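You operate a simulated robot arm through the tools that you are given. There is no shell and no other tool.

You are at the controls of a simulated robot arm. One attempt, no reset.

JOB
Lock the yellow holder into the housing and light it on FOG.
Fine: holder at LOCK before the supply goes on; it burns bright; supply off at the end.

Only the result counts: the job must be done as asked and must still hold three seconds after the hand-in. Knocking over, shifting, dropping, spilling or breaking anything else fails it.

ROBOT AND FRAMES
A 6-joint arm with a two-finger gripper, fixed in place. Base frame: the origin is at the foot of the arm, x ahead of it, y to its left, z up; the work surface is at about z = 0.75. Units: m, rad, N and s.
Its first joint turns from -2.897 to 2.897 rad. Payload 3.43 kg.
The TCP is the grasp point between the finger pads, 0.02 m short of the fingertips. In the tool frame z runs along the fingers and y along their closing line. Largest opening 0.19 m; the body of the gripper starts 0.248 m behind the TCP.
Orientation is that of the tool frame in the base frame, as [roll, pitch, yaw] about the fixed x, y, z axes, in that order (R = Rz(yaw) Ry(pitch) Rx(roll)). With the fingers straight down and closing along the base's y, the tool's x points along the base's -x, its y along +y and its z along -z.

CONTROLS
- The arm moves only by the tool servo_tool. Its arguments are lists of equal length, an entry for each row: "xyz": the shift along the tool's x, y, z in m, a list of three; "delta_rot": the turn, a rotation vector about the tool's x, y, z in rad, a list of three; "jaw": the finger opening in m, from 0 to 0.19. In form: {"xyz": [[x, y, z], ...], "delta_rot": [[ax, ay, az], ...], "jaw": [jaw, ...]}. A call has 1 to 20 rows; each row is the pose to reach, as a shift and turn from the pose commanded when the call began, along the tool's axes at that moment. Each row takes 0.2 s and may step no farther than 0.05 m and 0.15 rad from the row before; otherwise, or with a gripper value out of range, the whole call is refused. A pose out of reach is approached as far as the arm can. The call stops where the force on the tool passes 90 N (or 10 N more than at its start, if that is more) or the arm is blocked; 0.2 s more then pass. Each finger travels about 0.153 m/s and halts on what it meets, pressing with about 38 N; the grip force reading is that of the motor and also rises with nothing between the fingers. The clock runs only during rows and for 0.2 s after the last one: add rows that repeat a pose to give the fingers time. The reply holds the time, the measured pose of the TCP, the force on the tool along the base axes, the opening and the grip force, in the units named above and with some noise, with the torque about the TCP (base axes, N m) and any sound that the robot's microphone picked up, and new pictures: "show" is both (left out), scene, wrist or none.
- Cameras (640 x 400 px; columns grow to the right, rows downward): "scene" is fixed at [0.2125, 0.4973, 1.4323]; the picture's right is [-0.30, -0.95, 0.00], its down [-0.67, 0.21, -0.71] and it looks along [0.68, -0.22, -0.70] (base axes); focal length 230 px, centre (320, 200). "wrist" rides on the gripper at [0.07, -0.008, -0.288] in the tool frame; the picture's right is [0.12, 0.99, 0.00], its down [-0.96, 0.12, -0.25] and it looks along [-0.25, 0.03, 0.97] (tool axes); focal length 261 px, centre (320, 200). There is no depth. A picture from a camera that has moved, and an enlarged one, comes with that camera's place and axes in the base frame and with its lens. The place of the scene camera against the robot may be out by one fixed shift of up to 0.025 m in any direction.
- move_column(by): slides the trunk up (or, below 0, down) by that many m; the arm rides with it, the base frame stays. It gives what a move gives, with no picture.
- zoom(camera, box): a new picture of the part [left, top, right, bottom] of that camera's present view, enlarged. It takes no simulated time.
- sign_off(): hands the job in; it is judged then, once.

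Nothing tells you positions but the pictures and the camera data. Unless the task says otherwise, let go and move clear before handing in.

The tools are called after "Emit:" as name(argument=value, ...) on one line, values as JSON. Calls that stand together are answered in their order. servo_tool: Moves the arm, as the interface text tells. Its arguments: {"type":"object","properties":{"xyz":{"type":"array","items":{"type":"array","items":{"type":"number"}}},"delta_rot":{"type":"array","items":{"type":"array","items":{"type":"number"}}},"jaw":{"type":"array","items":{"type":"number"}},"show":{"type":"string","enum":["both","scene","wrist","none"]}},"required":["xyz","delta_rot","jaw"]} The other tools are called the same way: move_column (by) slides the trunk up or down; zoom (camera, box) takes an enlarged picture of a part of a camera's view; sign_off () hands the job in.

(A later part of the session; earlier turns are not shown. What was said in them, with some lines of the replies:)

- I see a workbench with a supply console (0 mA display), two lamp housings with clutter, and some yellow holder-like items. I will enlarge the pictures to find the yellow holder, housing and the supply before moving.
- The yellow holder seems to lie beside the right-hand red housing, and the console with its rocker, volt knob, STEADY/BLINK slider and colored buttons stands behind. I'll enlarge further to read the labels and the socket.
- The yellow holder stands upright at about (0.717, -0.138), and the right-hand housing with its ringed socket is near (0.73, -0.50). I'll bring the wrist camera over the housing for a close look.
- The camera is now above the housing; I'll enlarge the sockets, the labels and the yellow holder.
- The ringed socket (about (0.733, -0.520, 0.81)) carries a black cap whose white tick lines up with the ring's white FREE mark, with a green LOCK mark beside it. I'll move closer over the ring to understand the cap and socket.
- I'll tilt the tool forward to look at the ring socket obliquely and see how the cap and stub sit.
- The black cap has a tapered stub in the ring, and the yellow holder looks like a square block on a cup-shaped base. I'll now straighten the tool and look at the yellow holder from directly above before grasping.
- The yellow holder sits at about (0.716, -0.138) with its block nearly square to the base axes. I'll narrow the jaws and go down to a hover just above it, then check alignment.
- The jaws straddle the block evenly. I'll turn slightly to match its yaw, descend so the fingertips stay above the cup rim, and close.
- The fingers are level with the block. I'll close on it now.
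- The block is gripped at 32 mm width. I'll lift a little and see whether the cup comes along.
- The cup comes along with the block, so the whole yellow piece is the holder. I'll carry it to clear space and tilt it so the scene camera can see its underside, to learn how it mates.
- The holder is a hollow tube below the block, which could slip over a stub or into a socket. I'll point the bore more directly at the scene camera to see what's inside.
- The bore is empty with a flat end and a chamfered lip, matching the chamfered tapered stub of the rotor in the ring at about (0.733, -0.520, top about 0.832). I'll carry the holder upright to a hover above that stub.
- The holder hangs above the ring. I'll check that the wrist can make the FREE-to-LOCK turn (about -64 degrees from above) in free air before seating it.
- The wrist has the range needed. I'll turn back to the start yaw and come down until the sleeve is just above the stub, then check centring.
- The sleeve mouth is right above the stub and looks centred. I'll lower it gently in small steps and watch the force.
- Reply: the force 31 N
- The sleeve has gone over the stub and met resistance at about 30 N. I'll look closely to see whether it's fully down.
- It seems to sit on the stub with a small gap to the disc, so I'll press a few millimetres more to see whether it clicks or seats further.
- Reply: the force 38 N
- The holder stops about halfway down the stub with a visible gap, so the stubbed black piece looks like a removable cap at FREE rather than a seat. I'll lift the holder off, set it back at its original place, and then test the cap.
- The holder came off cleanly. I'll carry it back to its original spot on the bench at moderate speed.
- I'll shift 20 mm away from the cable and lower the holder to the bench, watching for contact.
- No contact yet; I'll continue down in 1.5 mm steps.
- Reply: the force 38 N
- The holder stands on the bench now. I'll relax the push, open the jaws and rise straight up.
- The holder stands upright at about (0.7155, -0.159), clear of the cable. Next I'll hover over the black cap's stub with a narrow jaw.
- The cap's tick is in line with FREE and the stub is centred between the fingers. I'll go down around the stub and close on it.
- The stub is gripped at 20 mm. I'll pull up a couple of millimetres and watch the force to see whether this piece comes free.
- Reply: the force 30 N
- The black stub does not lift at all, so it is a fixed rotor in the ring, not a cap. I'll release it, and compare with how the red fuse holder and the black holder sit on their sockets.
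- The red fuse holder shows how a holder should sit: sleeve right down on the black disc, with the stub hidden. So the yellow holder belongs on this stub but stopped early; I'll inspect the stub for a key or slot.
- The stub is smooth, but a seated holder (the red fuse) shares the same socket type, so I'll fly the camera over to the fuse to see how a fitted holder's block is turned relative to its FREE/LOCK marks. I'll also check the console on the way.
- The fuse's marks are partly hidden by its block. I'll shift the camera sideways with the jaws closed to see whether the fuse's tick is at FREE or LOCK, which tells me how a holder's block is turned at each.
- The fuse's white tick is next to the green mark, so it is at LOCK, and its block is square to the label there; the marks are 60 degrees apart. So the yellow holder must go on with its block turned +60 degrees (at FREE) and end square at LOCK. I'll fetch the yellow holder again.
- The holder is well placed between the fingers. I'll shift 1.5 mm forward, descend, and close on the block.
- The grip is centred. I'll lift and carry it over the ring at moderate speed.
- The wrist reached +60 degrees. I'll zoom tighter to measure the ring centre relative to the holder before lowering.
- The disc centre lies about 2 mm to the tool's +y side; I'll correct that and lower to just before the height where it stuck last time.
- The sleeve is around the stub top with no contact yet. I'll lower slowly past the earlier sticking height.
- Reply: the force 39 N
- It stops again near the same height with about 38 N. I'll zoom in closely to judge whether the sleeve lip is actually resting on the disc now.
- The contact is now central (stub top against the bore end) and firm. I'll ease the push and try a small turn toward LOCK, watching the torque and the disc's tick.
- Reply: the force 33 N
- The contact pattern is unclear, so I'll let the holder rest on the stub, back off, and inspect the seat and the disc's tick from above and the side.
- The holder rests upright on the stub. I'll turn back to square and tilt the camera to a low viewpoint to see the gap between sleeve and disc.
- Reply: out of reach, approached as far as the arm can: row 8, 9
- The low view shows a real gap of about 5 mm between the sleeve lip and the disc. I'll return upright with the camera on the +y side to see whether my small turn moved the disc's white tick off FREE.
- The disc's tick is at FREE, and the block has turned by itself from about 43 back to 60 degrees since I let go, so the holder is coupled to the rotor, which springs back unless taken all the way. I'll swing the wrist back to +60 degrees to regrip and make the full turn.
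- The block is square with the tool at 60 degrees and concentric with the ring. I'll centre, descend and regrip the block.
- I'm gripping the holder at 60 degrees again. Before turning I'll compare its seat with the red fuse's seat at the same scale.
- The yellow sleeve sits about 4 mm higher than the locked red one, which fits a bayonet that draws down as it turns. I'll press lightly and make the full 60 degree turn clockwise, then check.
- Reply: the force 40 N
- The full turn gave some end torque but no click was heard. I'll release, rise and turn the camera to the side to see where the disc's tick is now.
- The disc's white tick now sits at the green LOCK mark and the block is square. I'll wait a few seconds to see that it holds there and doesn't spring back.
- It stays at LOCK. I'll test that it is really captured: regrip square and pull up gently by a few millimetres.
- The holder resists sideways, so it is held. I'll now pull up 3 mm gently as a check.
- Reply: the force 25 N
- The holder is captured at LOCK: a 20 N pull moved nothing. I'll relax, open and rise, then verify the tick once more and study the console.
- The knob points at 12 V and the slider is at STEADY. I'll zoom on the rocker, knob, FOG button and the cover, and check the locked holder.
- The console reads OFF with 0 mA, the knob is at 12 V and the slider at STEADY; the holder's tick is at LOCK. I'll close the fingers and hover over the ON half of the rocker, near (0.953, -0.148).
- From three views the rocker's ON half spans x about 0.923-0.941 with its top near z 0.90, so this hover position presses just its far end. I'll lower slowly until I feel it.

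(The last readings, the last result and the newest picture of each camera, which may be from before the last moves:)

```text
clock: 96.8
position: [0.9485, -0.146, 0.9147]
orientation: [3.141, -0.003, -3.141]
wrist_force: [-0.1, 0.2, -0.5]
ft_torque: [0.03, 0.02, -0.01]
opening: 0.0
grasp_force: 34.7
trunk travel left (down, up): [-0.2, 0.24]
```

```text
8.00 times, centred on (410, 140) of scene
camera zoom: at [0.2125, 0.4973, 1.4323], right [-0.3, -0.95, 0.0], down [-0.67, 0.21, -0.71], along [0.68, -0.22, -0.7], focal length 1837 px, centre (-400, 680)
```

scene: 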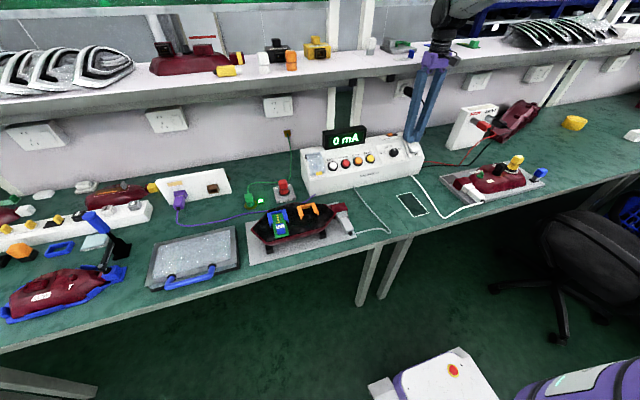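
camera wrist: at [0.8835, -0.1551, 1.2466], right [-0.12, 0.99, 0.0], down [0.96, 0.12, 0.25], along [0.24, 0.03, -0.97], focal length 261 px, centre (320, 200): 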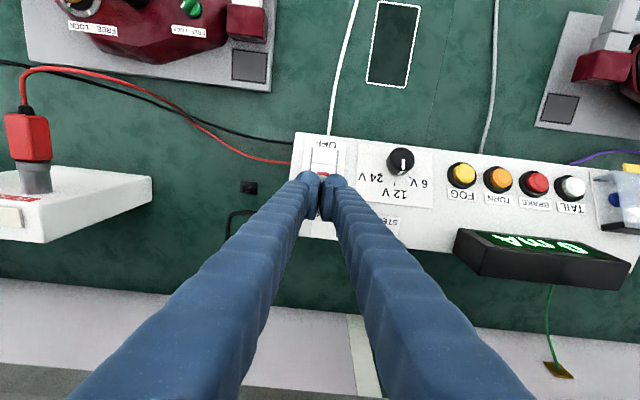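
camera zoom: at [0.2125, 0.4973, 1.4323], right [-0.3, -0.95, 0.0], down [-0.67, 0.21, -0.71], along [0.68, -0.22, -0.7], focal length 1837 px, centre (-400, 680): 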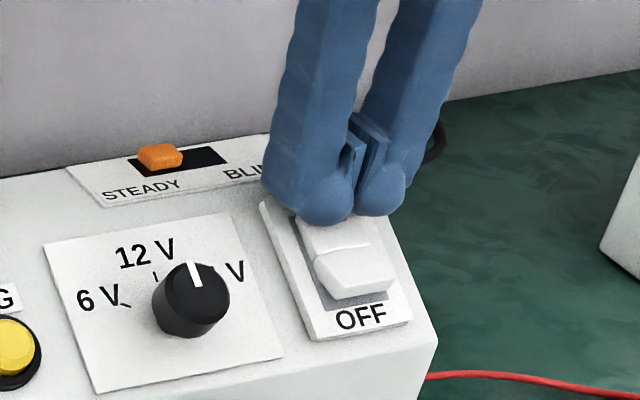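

The rocker has tipped: its OFF half now stands up, so the supply is on. I'll lift off and move toward the FOG button.

Emit:
servo_tool(xyz=[[0, 0, -0.02], [0, 0.0, -0.05], [0.01, 0.04, -0.05], [0.017, 0.085, -0.05], [0.025, 0.13, -0.05], [0.03, 0.17, -0.05], [0.035, 0.205, -0.05], [0.035, 0.205, -0.05]], delta_rot=[[0, 0, 0], [0, 0, 0], [0, 0, 0], [0, 0, 0], [0, 0, 0], [0, 0, 0], [0, 0, 0], [0, 0, 0]], jaw=[0, 0, 0, 0, 0, 0, 0, 0], show="both")

Emit:
zoom(camera="scene", box=[310, 115, 430, 190])

Emit:
zoom(camera="wrist", box=[270, 140, 370, 215])

Emit:
zoom(camera="scene", box=[460, 150, 550, 206])

```text
clock: 98.6
position: [0.913, 0.057, 0.9664]
orientation: [-3.141, -0.004, 3.14]
wrist_force: [-0.9, 0.3, -0.6]
ft_torque: [-0.08, 0.0, -0.03]
opening: 0.0
grasp_force: 34.2
trunk travel left (down, up): [-0.2, 0.24]
camera wrist: at [0.8443, 0.0498, 1.2552], right [-0.12, 0.99, 0.0], down [0.96, 0.11, 0.25], along [0.24, 0.03, -0.97], focal length 261 px, centre (320, 200)
```

scene: 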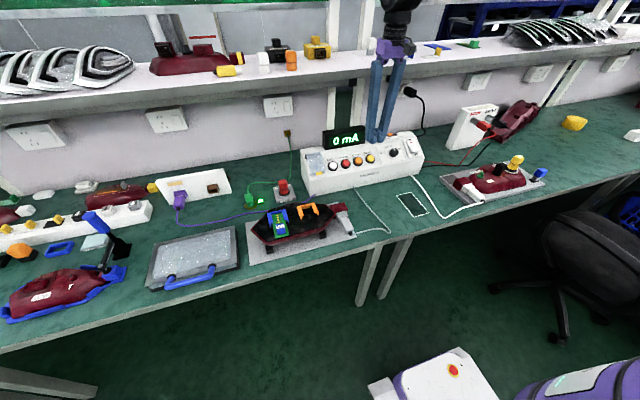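
wrist: 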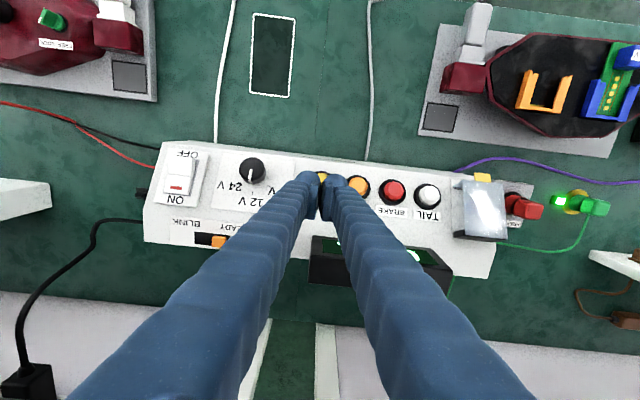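

```text
5.33 times, centred on (370, 152) of scene
camera zoom: at [0.2125, 0.4973, 1.4323], right [-0.3, -0.95, 0.0], down [-0.67, 0.21, -0.71], along [0.68, -0.22, -0.7], focal length 1225 px, centre (53, 453)
```

zoom: 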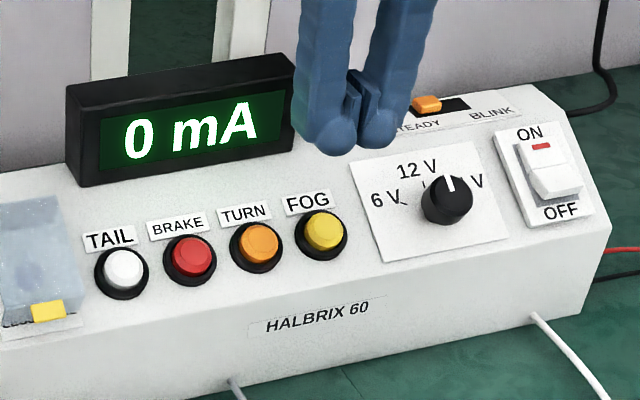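

```text
5.33 times, centred on (320, 178) of wrist
camera zoom: at [0.8443, 0.0498, 1.2552], right [-0.12, 0.99, 0.0], down [0.96, 0.11, 0.25], along [0.24, 0.03, -0.97], focal length 1390 px, centre (320, 320)
```

zoom: 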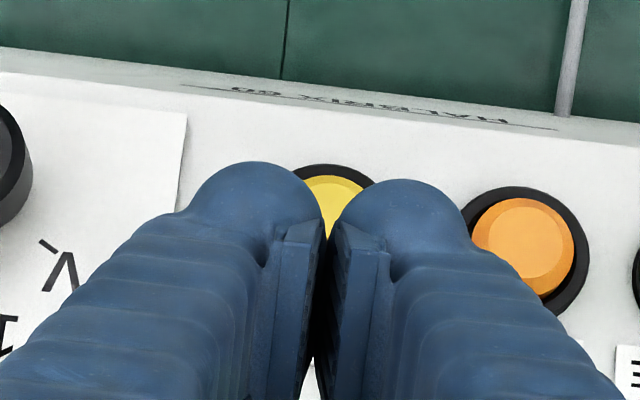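

```text
7.11 times, centred on (505, 178) of scene
camera zoom: at [0.2125, 0.4973, 1.4323], right [-0.3, -0.95, 0.0], down [-0.67, 0.21, -0.71], along [0.68, -0.22, -0.7], focal length 1633 px, centre (-996, 356)
```

zoom: 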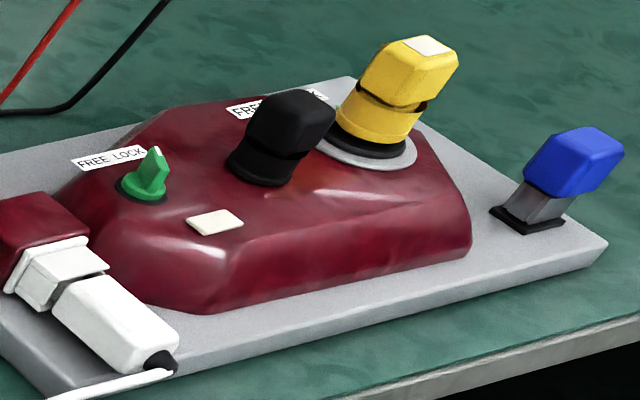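

The supply is on (rocker tipped to ON), display still 0 mA, and the holder sits at LOCK. I'll press the FOG button at about (0.9145, 0.0605) and hold.

Emit:
servo_tool(xyz=[[-0.0015, 0.0035, 0.02], [-0.0015, 0.0035, 0.045], [-0.0015, 0.0035, 0.065], [-0.0015, 0.0035, 0.072], [-0.0015, 0.0035, 0.076], [-0.0015, 0.0035, 0.08], [-0.0015, 0.0035, 0.08]], delta_rot=[[0, 0, 0], [0, 0, 0], [0, 0, 0], [0, 0, 0], [0, 0, 0], [0, 0, 0], [0, 0, 0]], jaw=[0, 0, 0, 0, 0, 0, 0], show="both")

Emit:
zoom(camera="scene", box=[310, 115, 430, 190])

Emit:
zoom(camera="scene", box=[460, 150, 550, 206])

```text
clock: 100.2
position: [0.917, 0.0616, 0.8933]
orientation: [3.142, 0.011, 3.141]
wrist_force: [1.4, -4.0, 58.4]
ft_torque: [-0.64, -0.76, -0.22]
opening: 0.0
grasp_force: 34.9
trunk travel left (down, up): [-0.2, 0.24]
heard: click
camera wrist: at [0.8436, 0.0536, 1.1821], right [-0.12, 0.99, 0.0], down [0.96, 0.12, 0.26], along [0.26, 0.03, -0.97], focal length 261 px, centre (320, 200)
```

scene: 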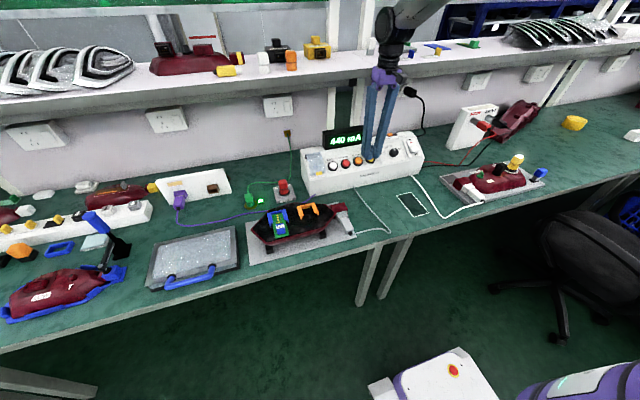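
wrist: 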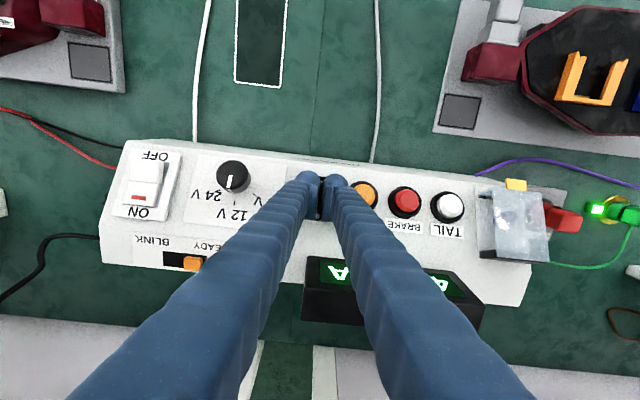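

```text
5.33 times, centred on (370, 152) of scene
camera zoom: at [0.2125, 0.4973, 1.4323], right [-0.3, -0.95, 0.0], down [-0.67, 0.21, -0.71], along [0.68, -0.22, -0.7], focal length 1225 px, centre (53, 453)
```

zoom: 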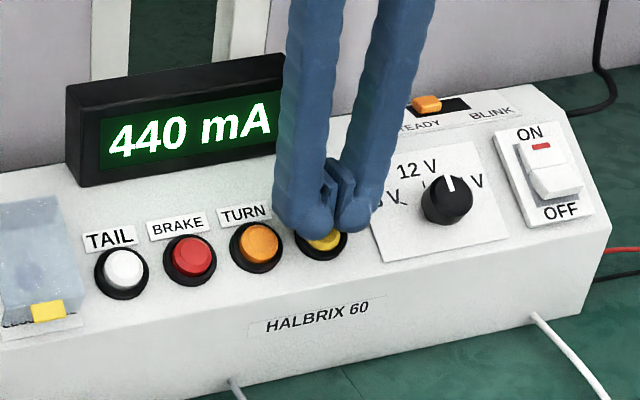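

```text
7.11 times, centred on (505, 178) of scene
camera zoom: at [0.2125, 0.4973, 1.4323], right [-0.3, -0.95, 0.0], down [-0.67, 0.21, -0.71], along [0.68, -0.22, -0.7], focal length 1633 px, centre (-996, 356)
```

zoom: 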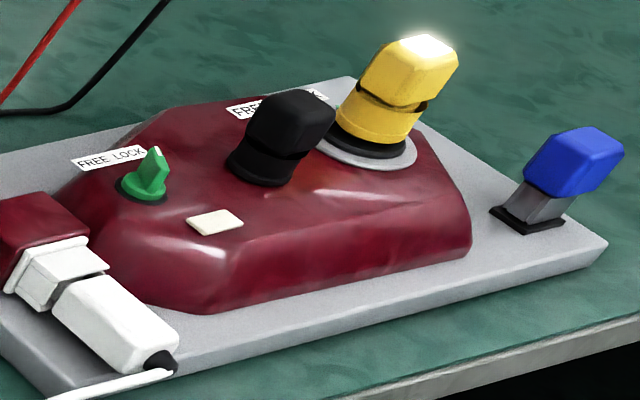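

FOG clicked, the display reads 440 mA and the holder's window glows brightly. I'll back off the button and see whether it stays lit.

Emit:
zoom(camera="scene", box=[500, 145, 532, 170])

Emit:
servo_tool(xyz=[[0, 0, -0.01], [0, 0, -0.04], [0, 0, -0.08], [0, 0, -0.08]], delta_rot=[[0, 0, 0], [0, 0, 0], [0, 0, 0], [0, 0, 0]], jaw=[0, 0, 0, 0], show="both")

Emit:
zoom(camera="scene", box=[310, 115, 430, 190])

Emit:
zoom(camera="scene", box=[500, 145, 532, 170])

```text
16.00 times, centred on (516, 158) of scene
camera zoom: at [0.2125, 0.4973, 1.4323], right [-0.3, -0.95, 0.0], down [-0.67, 0.21, -0.71], along [0.68, -0.22, -0.7], focal length 3674 px, centre (-2816, 880)
```

zoom: 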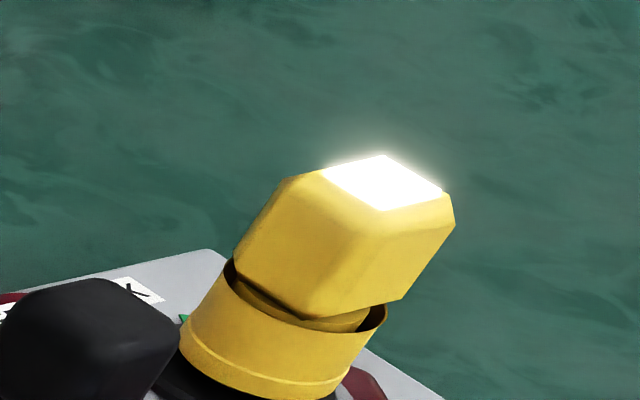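

```text
clock: 101.2
position: [0.9169, 0.0636, 0.9667]
orientation: [3.141, -0.002, 3.14]
wrist_force: [0.8, -1.0, -0.1]
ft_torque: [-0.04, -0.03, 0.01]
opening: 0.0001
grasp_force: 34.1
trunk travel left (down, up): [-0.2, 0.24]
camera wrist: at [0.8468, 0.0556, 1.2556], right [-0.12, 0.99, 0.0], down [0.96, 0.12, 0.25], along [0.24, 0.03, -0.97], focal length 261 px, centre (320, 200)
```

scene: 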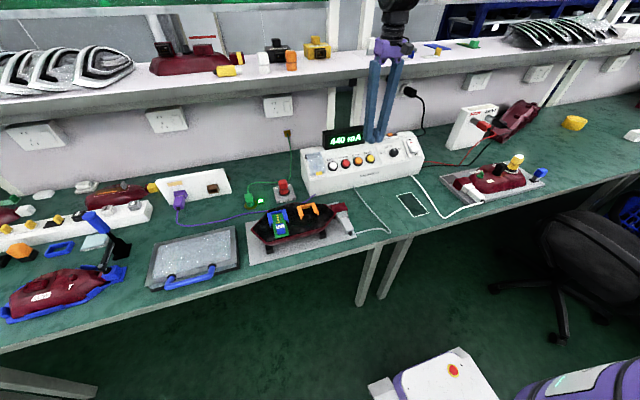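
wrist: 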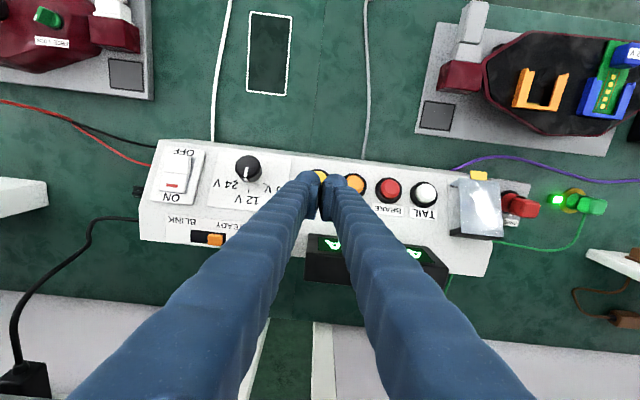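

```text
5.33 times, centred on (370, 152) of scene
camera zoom: at [0.2125, 0.4973, 1.4323], right [-0.3, -0.95, 0.0], down [-0.67, 0.21, -0.71], along [0.68, -0.22, -0.7], focal length 1225 px, centre (53, 453)
```

zoom: 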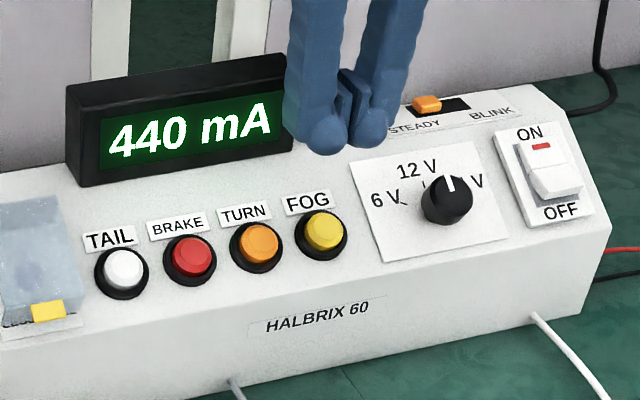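

```text
16.00 times, centred on (516, 158) of scene
camera zoom: at [0.2125, 0.4973, 1.4323], right [-0.3, -0.95, 0.0], down [-0.67, 0.21, -0.71], along [0.68, -0.22, -0.7], focal length 3674 px, centre (-2816, 880)
```

zoom: 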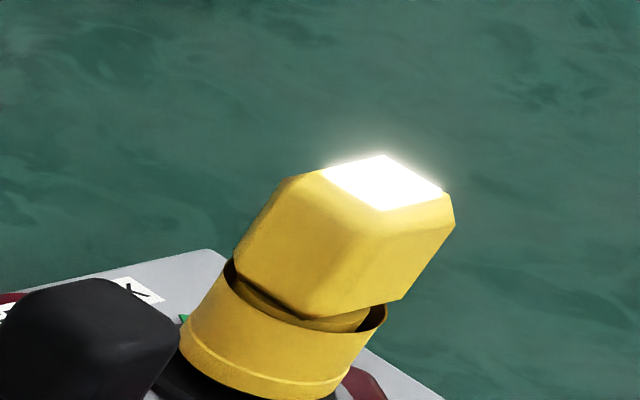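

It latches and burns bright and steady at 440 mA. I'll move over to the rocker's OFF half, letting it burn a couple of seconds more.

Emit:
servo_tool(xyz=[[0.002, -0.03, 0], [0.005, -0.07, 0], [0.008, -0.11, 0], [0.012, -0.15, 0], [0.015, -0.185, 0], [0.0185, -0.2055, 0], [0.0185, -0.2055, 0], [0.0185, -0.2055, 0], [0.0185, -0.2055, 0], [0.0185, -0.2055, 0]], delta_rot=[[0, 0, 0], [0, 0, 0], [0, 0, 0], [0, 0, 0], [0, 0, 0], [0, 0, 0], [0, 0, 0], [0, 0, 0], [0, 0, 0], [0, 0, 0]], jaw=[0, 0, 0, 0, 0, 0, 0, 0, 0, 0], show="both")

Emit:
zoom(camera="wrist", box=[270, 140, 370, 215])

Emit:
zoom(camera="scene", box=[380, 115, 440, 165])

```text
clock: 103.4
position: [0.8981, -0.1417, 0.9678]
orientation: [3.141, -0.001, -3.141]
wrist_force: [-1.3, -0.8, -0.5]
ft_torque: [0.01, -0.03, 0.0]
opening: 0.0001
grasp_force: 34.0
trunk travel left (down, up): [-0.2, 0.24]
camera wrist: at [0.8276, -0.1503, 1.2563], right [-0.12, 0.99, 0.0], down [0.96, 0.12, 0.25], along [0.24, 0.03, -0.97], focal length 261 px, centre (320, 200)
```

scene: 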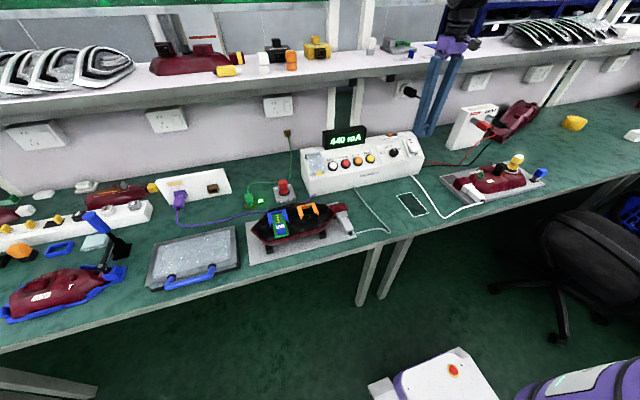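
wrist: 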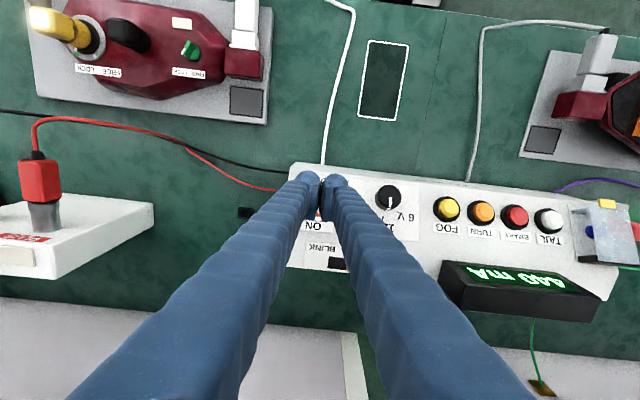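

```text
5.33 times, centred on (320, 178) of wrist
camera zoom: at [0.8276, -0.1503, 1.2563], right [-0.12, 0.99, 0.0], down [0.96, 0.12, 0.25], along [0.24, 0.03, -0.97], focal length 1390 px, centre (320, 320)
```

zoom: 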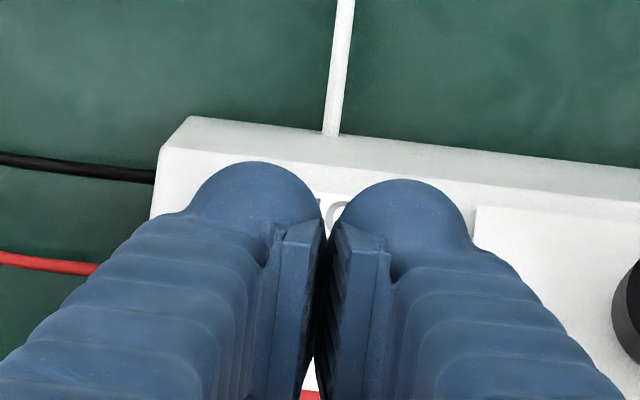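

```text
8.00 times, centred on (410, 140) of scene
camera zoom: at [0.2125, 0.4973, 1.4323], right [-0.3, -0.95, 0.0], down [-0.67, 0.21, -0.71], along [0.68, -0.22, -0.7], focal length 1837 px, centre (-400, 680)
```

zoom: 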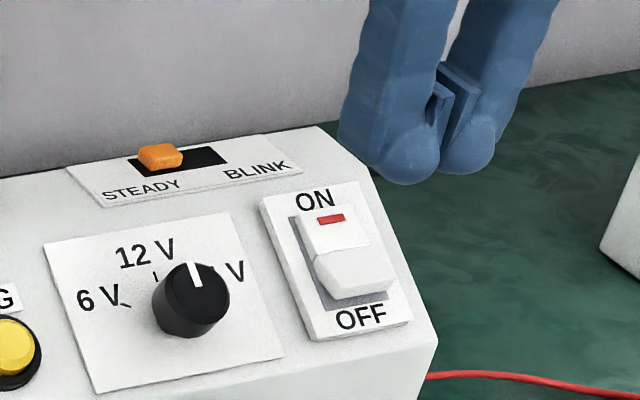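

I'll lower onto the OFF half gradually, watching the display and force.

Emit:
servo_tool(xyz=[[0, -0.001, 0.02], [0, -0.001, 0.04], [0, -0.001, 0.052], [0, -0.001, 0.058], [0, -0.001, 0.063], [0, -0.001, 0.063]], delta_rot=[[0, 0, 0], [0, 0, 0], [0, 0, 0], [0, 0, 0], [0, 0, 0], [0, 0, 0]], jaw=[0, 0, 0, 0, 0, 0], show="scene")

Emit:
zoom(camera="scene", box=[320, 115, 440, 190])

```text
clock: 104.8
position: [0.8989, -0.1436, 0.9037]
orientation: [3.141, 0.0, 3.14]
wrist_force: [0.6, 0.7, -0.3]
ft_torque: [0.0, 0.0, -0.01]
opening: 0.0
grasp_force: 34.4
trunk travel left (down, up): [-0.2, 0.24]
```

scene: 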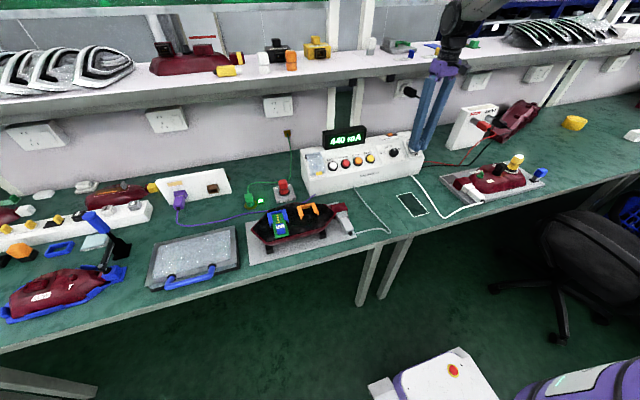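

```text
5.33 times, centred on (380, 152) of scene
camera zoom: at [0.2125, 0.4973, 1.4323], right [-0.3, -0.95, 0.0], down [-0.67, 0.21, -0.71], along [0.68, -0.22, -0.7], focal length 1225 px, centre (0, 453)
```

zoom: 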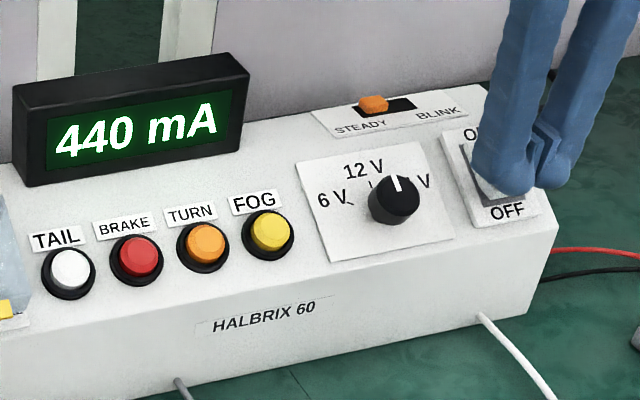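

No contact yet and it is still lit; the fingertips are just above the OFF half. I'll go down a few millimetres more in small steps.

Emit:
servo_tool(xyz=[[0, 0, 0.004], [0, 0, 0.008], [0, 0, 0.012], [0, 0, 0.012]], delta_rot=[[0, 0, 0], [0, 0, 0], [0, 0, 0], [0, 0, 0]], jaw=[0, 0, 0, 0], show="none")

Emit:
zoom(camera="scene", box=[320, 115, 440, 190])

```text
clock: 105.8
position: [0.8974, -0.1433, 0.8933]
orientation: [-3.141, -0.001, -3.14]
wrist_force: [-2.1, -1.7, 6.2]
ft_torque: [-0.06, -0.1, -0.05]
opening: 0.0059
grasp_force: 34.6
trunk travel left (down, up): [-0.2, 0.24]
```

```text
5.33 times, centred on (380, 152) of scene
camera zoom: at [0.2125, 0.4973, 1.4323], right [-0.3, -0.95, 0.0], down [-0.67, 0.21, -0.71], along [0.68, -0.22, -0.7], focal length 1225 px, centre (0, 453)
```

zoom: 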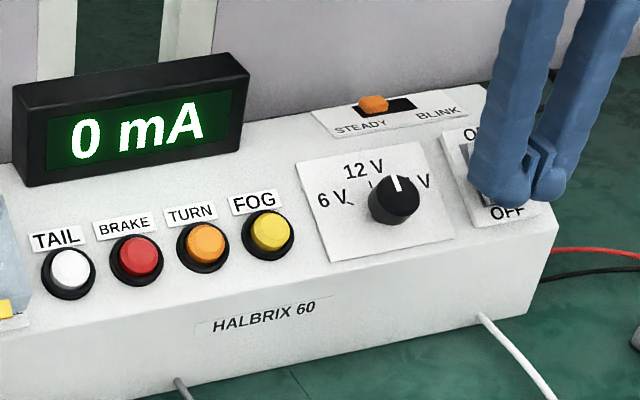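

The display went to 0 mA: the supply is off. I'll rise straight up, move clear and verify everything.

Emit:
servo_tool(xyz=[[0, 0, -0.01], [0, 0, -0.04], [0, 0, -0.08], [0.03, 0.0, -0.12], [0.07, 0.0, -0.15], [0.11, 0.0, -0.17], [0.15, 0.0, -0.18], [0.18, 0.0, -0.18], [0.18, 0.0, -0.18]], delta_rot=[[0, 0, 0], [0, 0, 0], [0, 0, 0], [0, 0, 0], [0, 0, 0], [0, 0, 0], [0, 0, 0], [0, 0, 0], [0, 0, 0]], jaw=[0, 0, 0, 0.05, 0.1, 0.15, 0.19, 0.19, 0.19], show="both")

Emit:
zoom(camera="scene", box=[320, 115, 440, 190])

Emit:
zoom(camera="scene", box=[440, 150, 560, 225])

Emit:
zoom(camera="wrist", box=[180, 170, 440, 330])

```text
clock: 107.8
position: [0.716, -0.1453, 1.0728]
orientation: [-3.141, -0.002, 3.14]
wrist_force: [-0.6, -0.1, -0.1]
ft_torque: [0.02, -0.01, 0.03]
opening: 0.1903
grasp_force: 0.0
trunk travel left (down, up): [-0.2, 0.24]
camera wrist: at [0.6464, -0.1538, 1.3617], right [-0.12, 0.99, 0.0], down [0.96, 0.12, 0.25], along [0.24, 0.03, -0.97], focal length 261 px, centre (320, 200)
```

scene: 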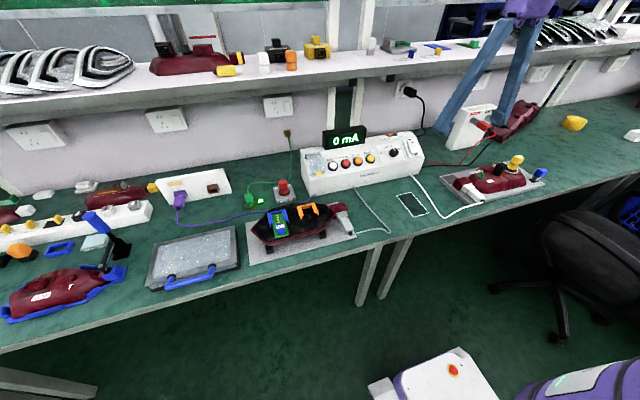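
wrist: 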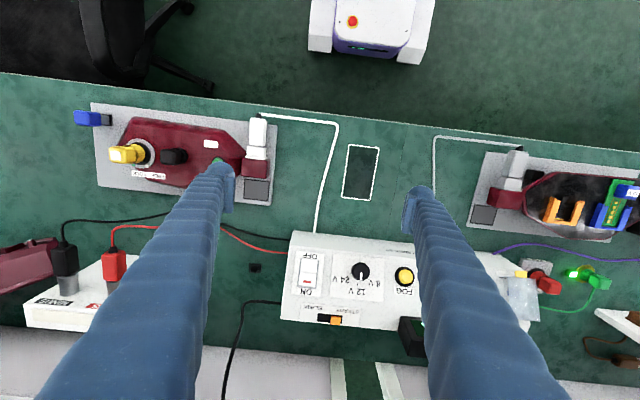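

```text
5.33 times, centred on (380, 152) of scene
camera zoom: at [0.2125, 0.4973, 1.4323], right [-0.3, -0.95, 0.0], down [-0.67, 0.21, -0.71], along [0.68, -0.22, -0.7], focal length 1225 px, centre (0, 453)
```

zoom: 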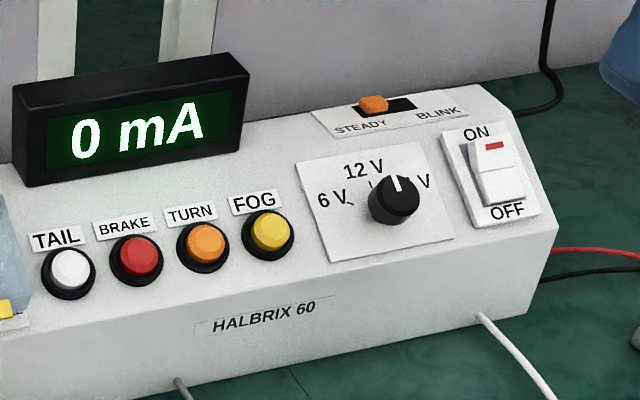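

```text
5.33 times, centred on (500, 188) of scene
camera zoom: at [0.2125, 0.4973, 1.4323], right [-0.3, -0.95, 0.0], down [-0.67, 0.21, -0.71], along [0.68, -0.22, -0.7], focal length 1225 px, centre (-640, 267)
```

zoom: 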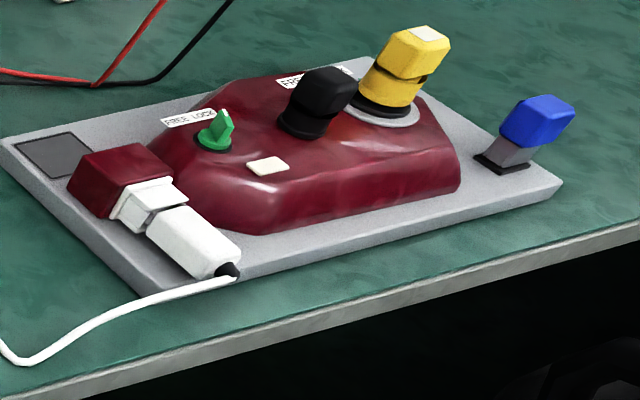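

```text
2.46 times, centred on (310, 250) of wrist
camera zoom: at [0.6464, -0.1538, 1.3617], right [-0.12, 0.99, 0.0], down [0.96, 0.12, 0.25], along [0.24, 0.03, -0.97], focal length 642 px, centre (345, 77)
```

zoom: 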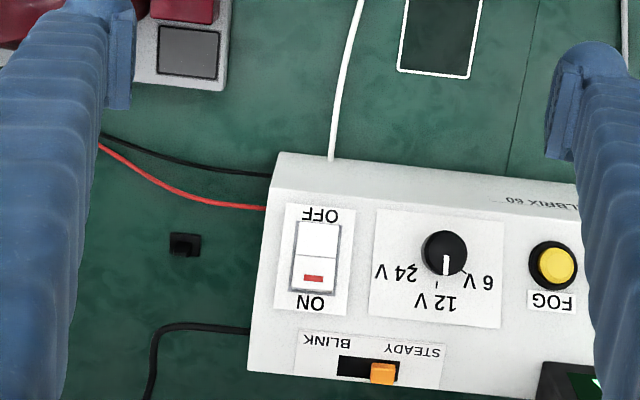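

The rocker is back at OFF, the display reads 0 mA, and nothing else has moved. One last look at the holder's tick against the LOCK mark.

Emit:
zoom(camera="wrist", box=[95, 110, 205, 190])

Emit:
zoom(camera="scene", box=[230, 170, 350, 245])

```text
5.00 times, centred on (150, 150) of wrist
camera zoom: at [0.6464, -0.1538, 1.3617], right [-0.12, 0.99, 0.0], down [0.96, 0.12, 0.25], along [0.24, 0.03, -0.97], focal length 1303 px, centre (1170, 450)
```

zoom: 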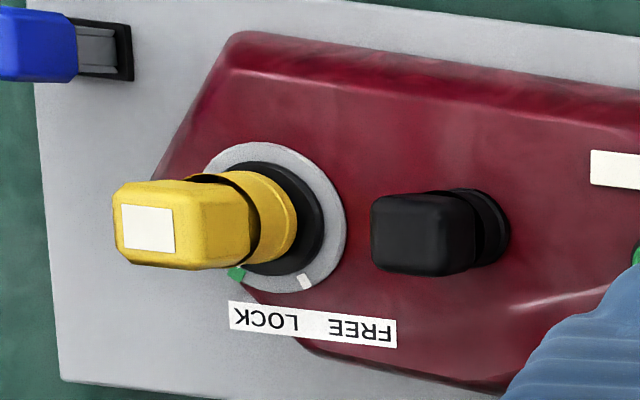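

```text
5.33 times, centred on (290, 208) of scene
camera zoom: at [0.2125, 0.4973, 1.4323], right [-0.3, -0.95, 0.0], down [-0.67, 0.21, -0.71], along [0.68, -0.22, -0.7], focal length 1225 px, centre (480, 160)
```

zoom: 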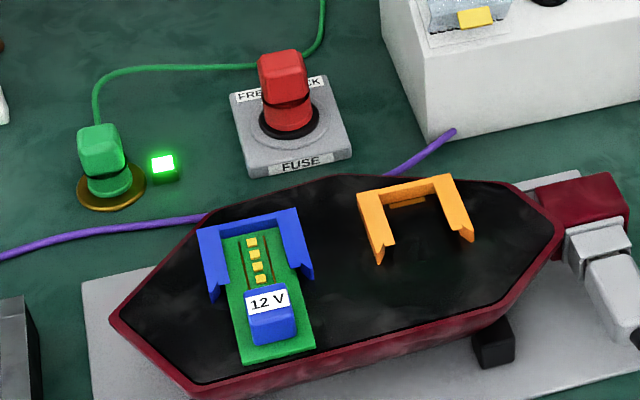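

The holder sits locked: the disc's tick has left the FREE mark, and I saw it at the green LOCK mark earlier. It burned bright and steady on FOG at 440 mA, the supply is off, and the arm is clear with an empty gripper, so I'm handing in.

Emit:
sign_off()

```text
The job is handed in.
```

The yellow holder is locked into the housing, burned bright and steady on FOG, and the supply is off again. The job is handed in; I haven't been shown the verdict.

- **Lock:** the holder was at LOCK before the supply went on. The disc's tick sat beside the green LOCK mark, stayed there when I waited about 4 s, and a pull of about 20 N did not move it. In the last pictures the holder itself hides the tick, but it is clear of the FREE mark.
- **Light:** with the supply on at 12 V and STEADY (both already set that way), pressing FOG gave 440 mA and the holder's window glowed bright. I found no voltage rating on the holder, so I left the knob at 12 V.
- **End state:** the rocker is back at OFF, the display reads 0 mA, and the arm is clear with the gripper open and empty. FOG is a latching button and I did not press it again, so it is probably still selected.
- **Along the way:** before I had the holder's angle right, I tried it once on the stub without success and set it back on the bench. I also gripped the bare stub and pulled it lightly to test it. In the final pictures nothing else had moved.
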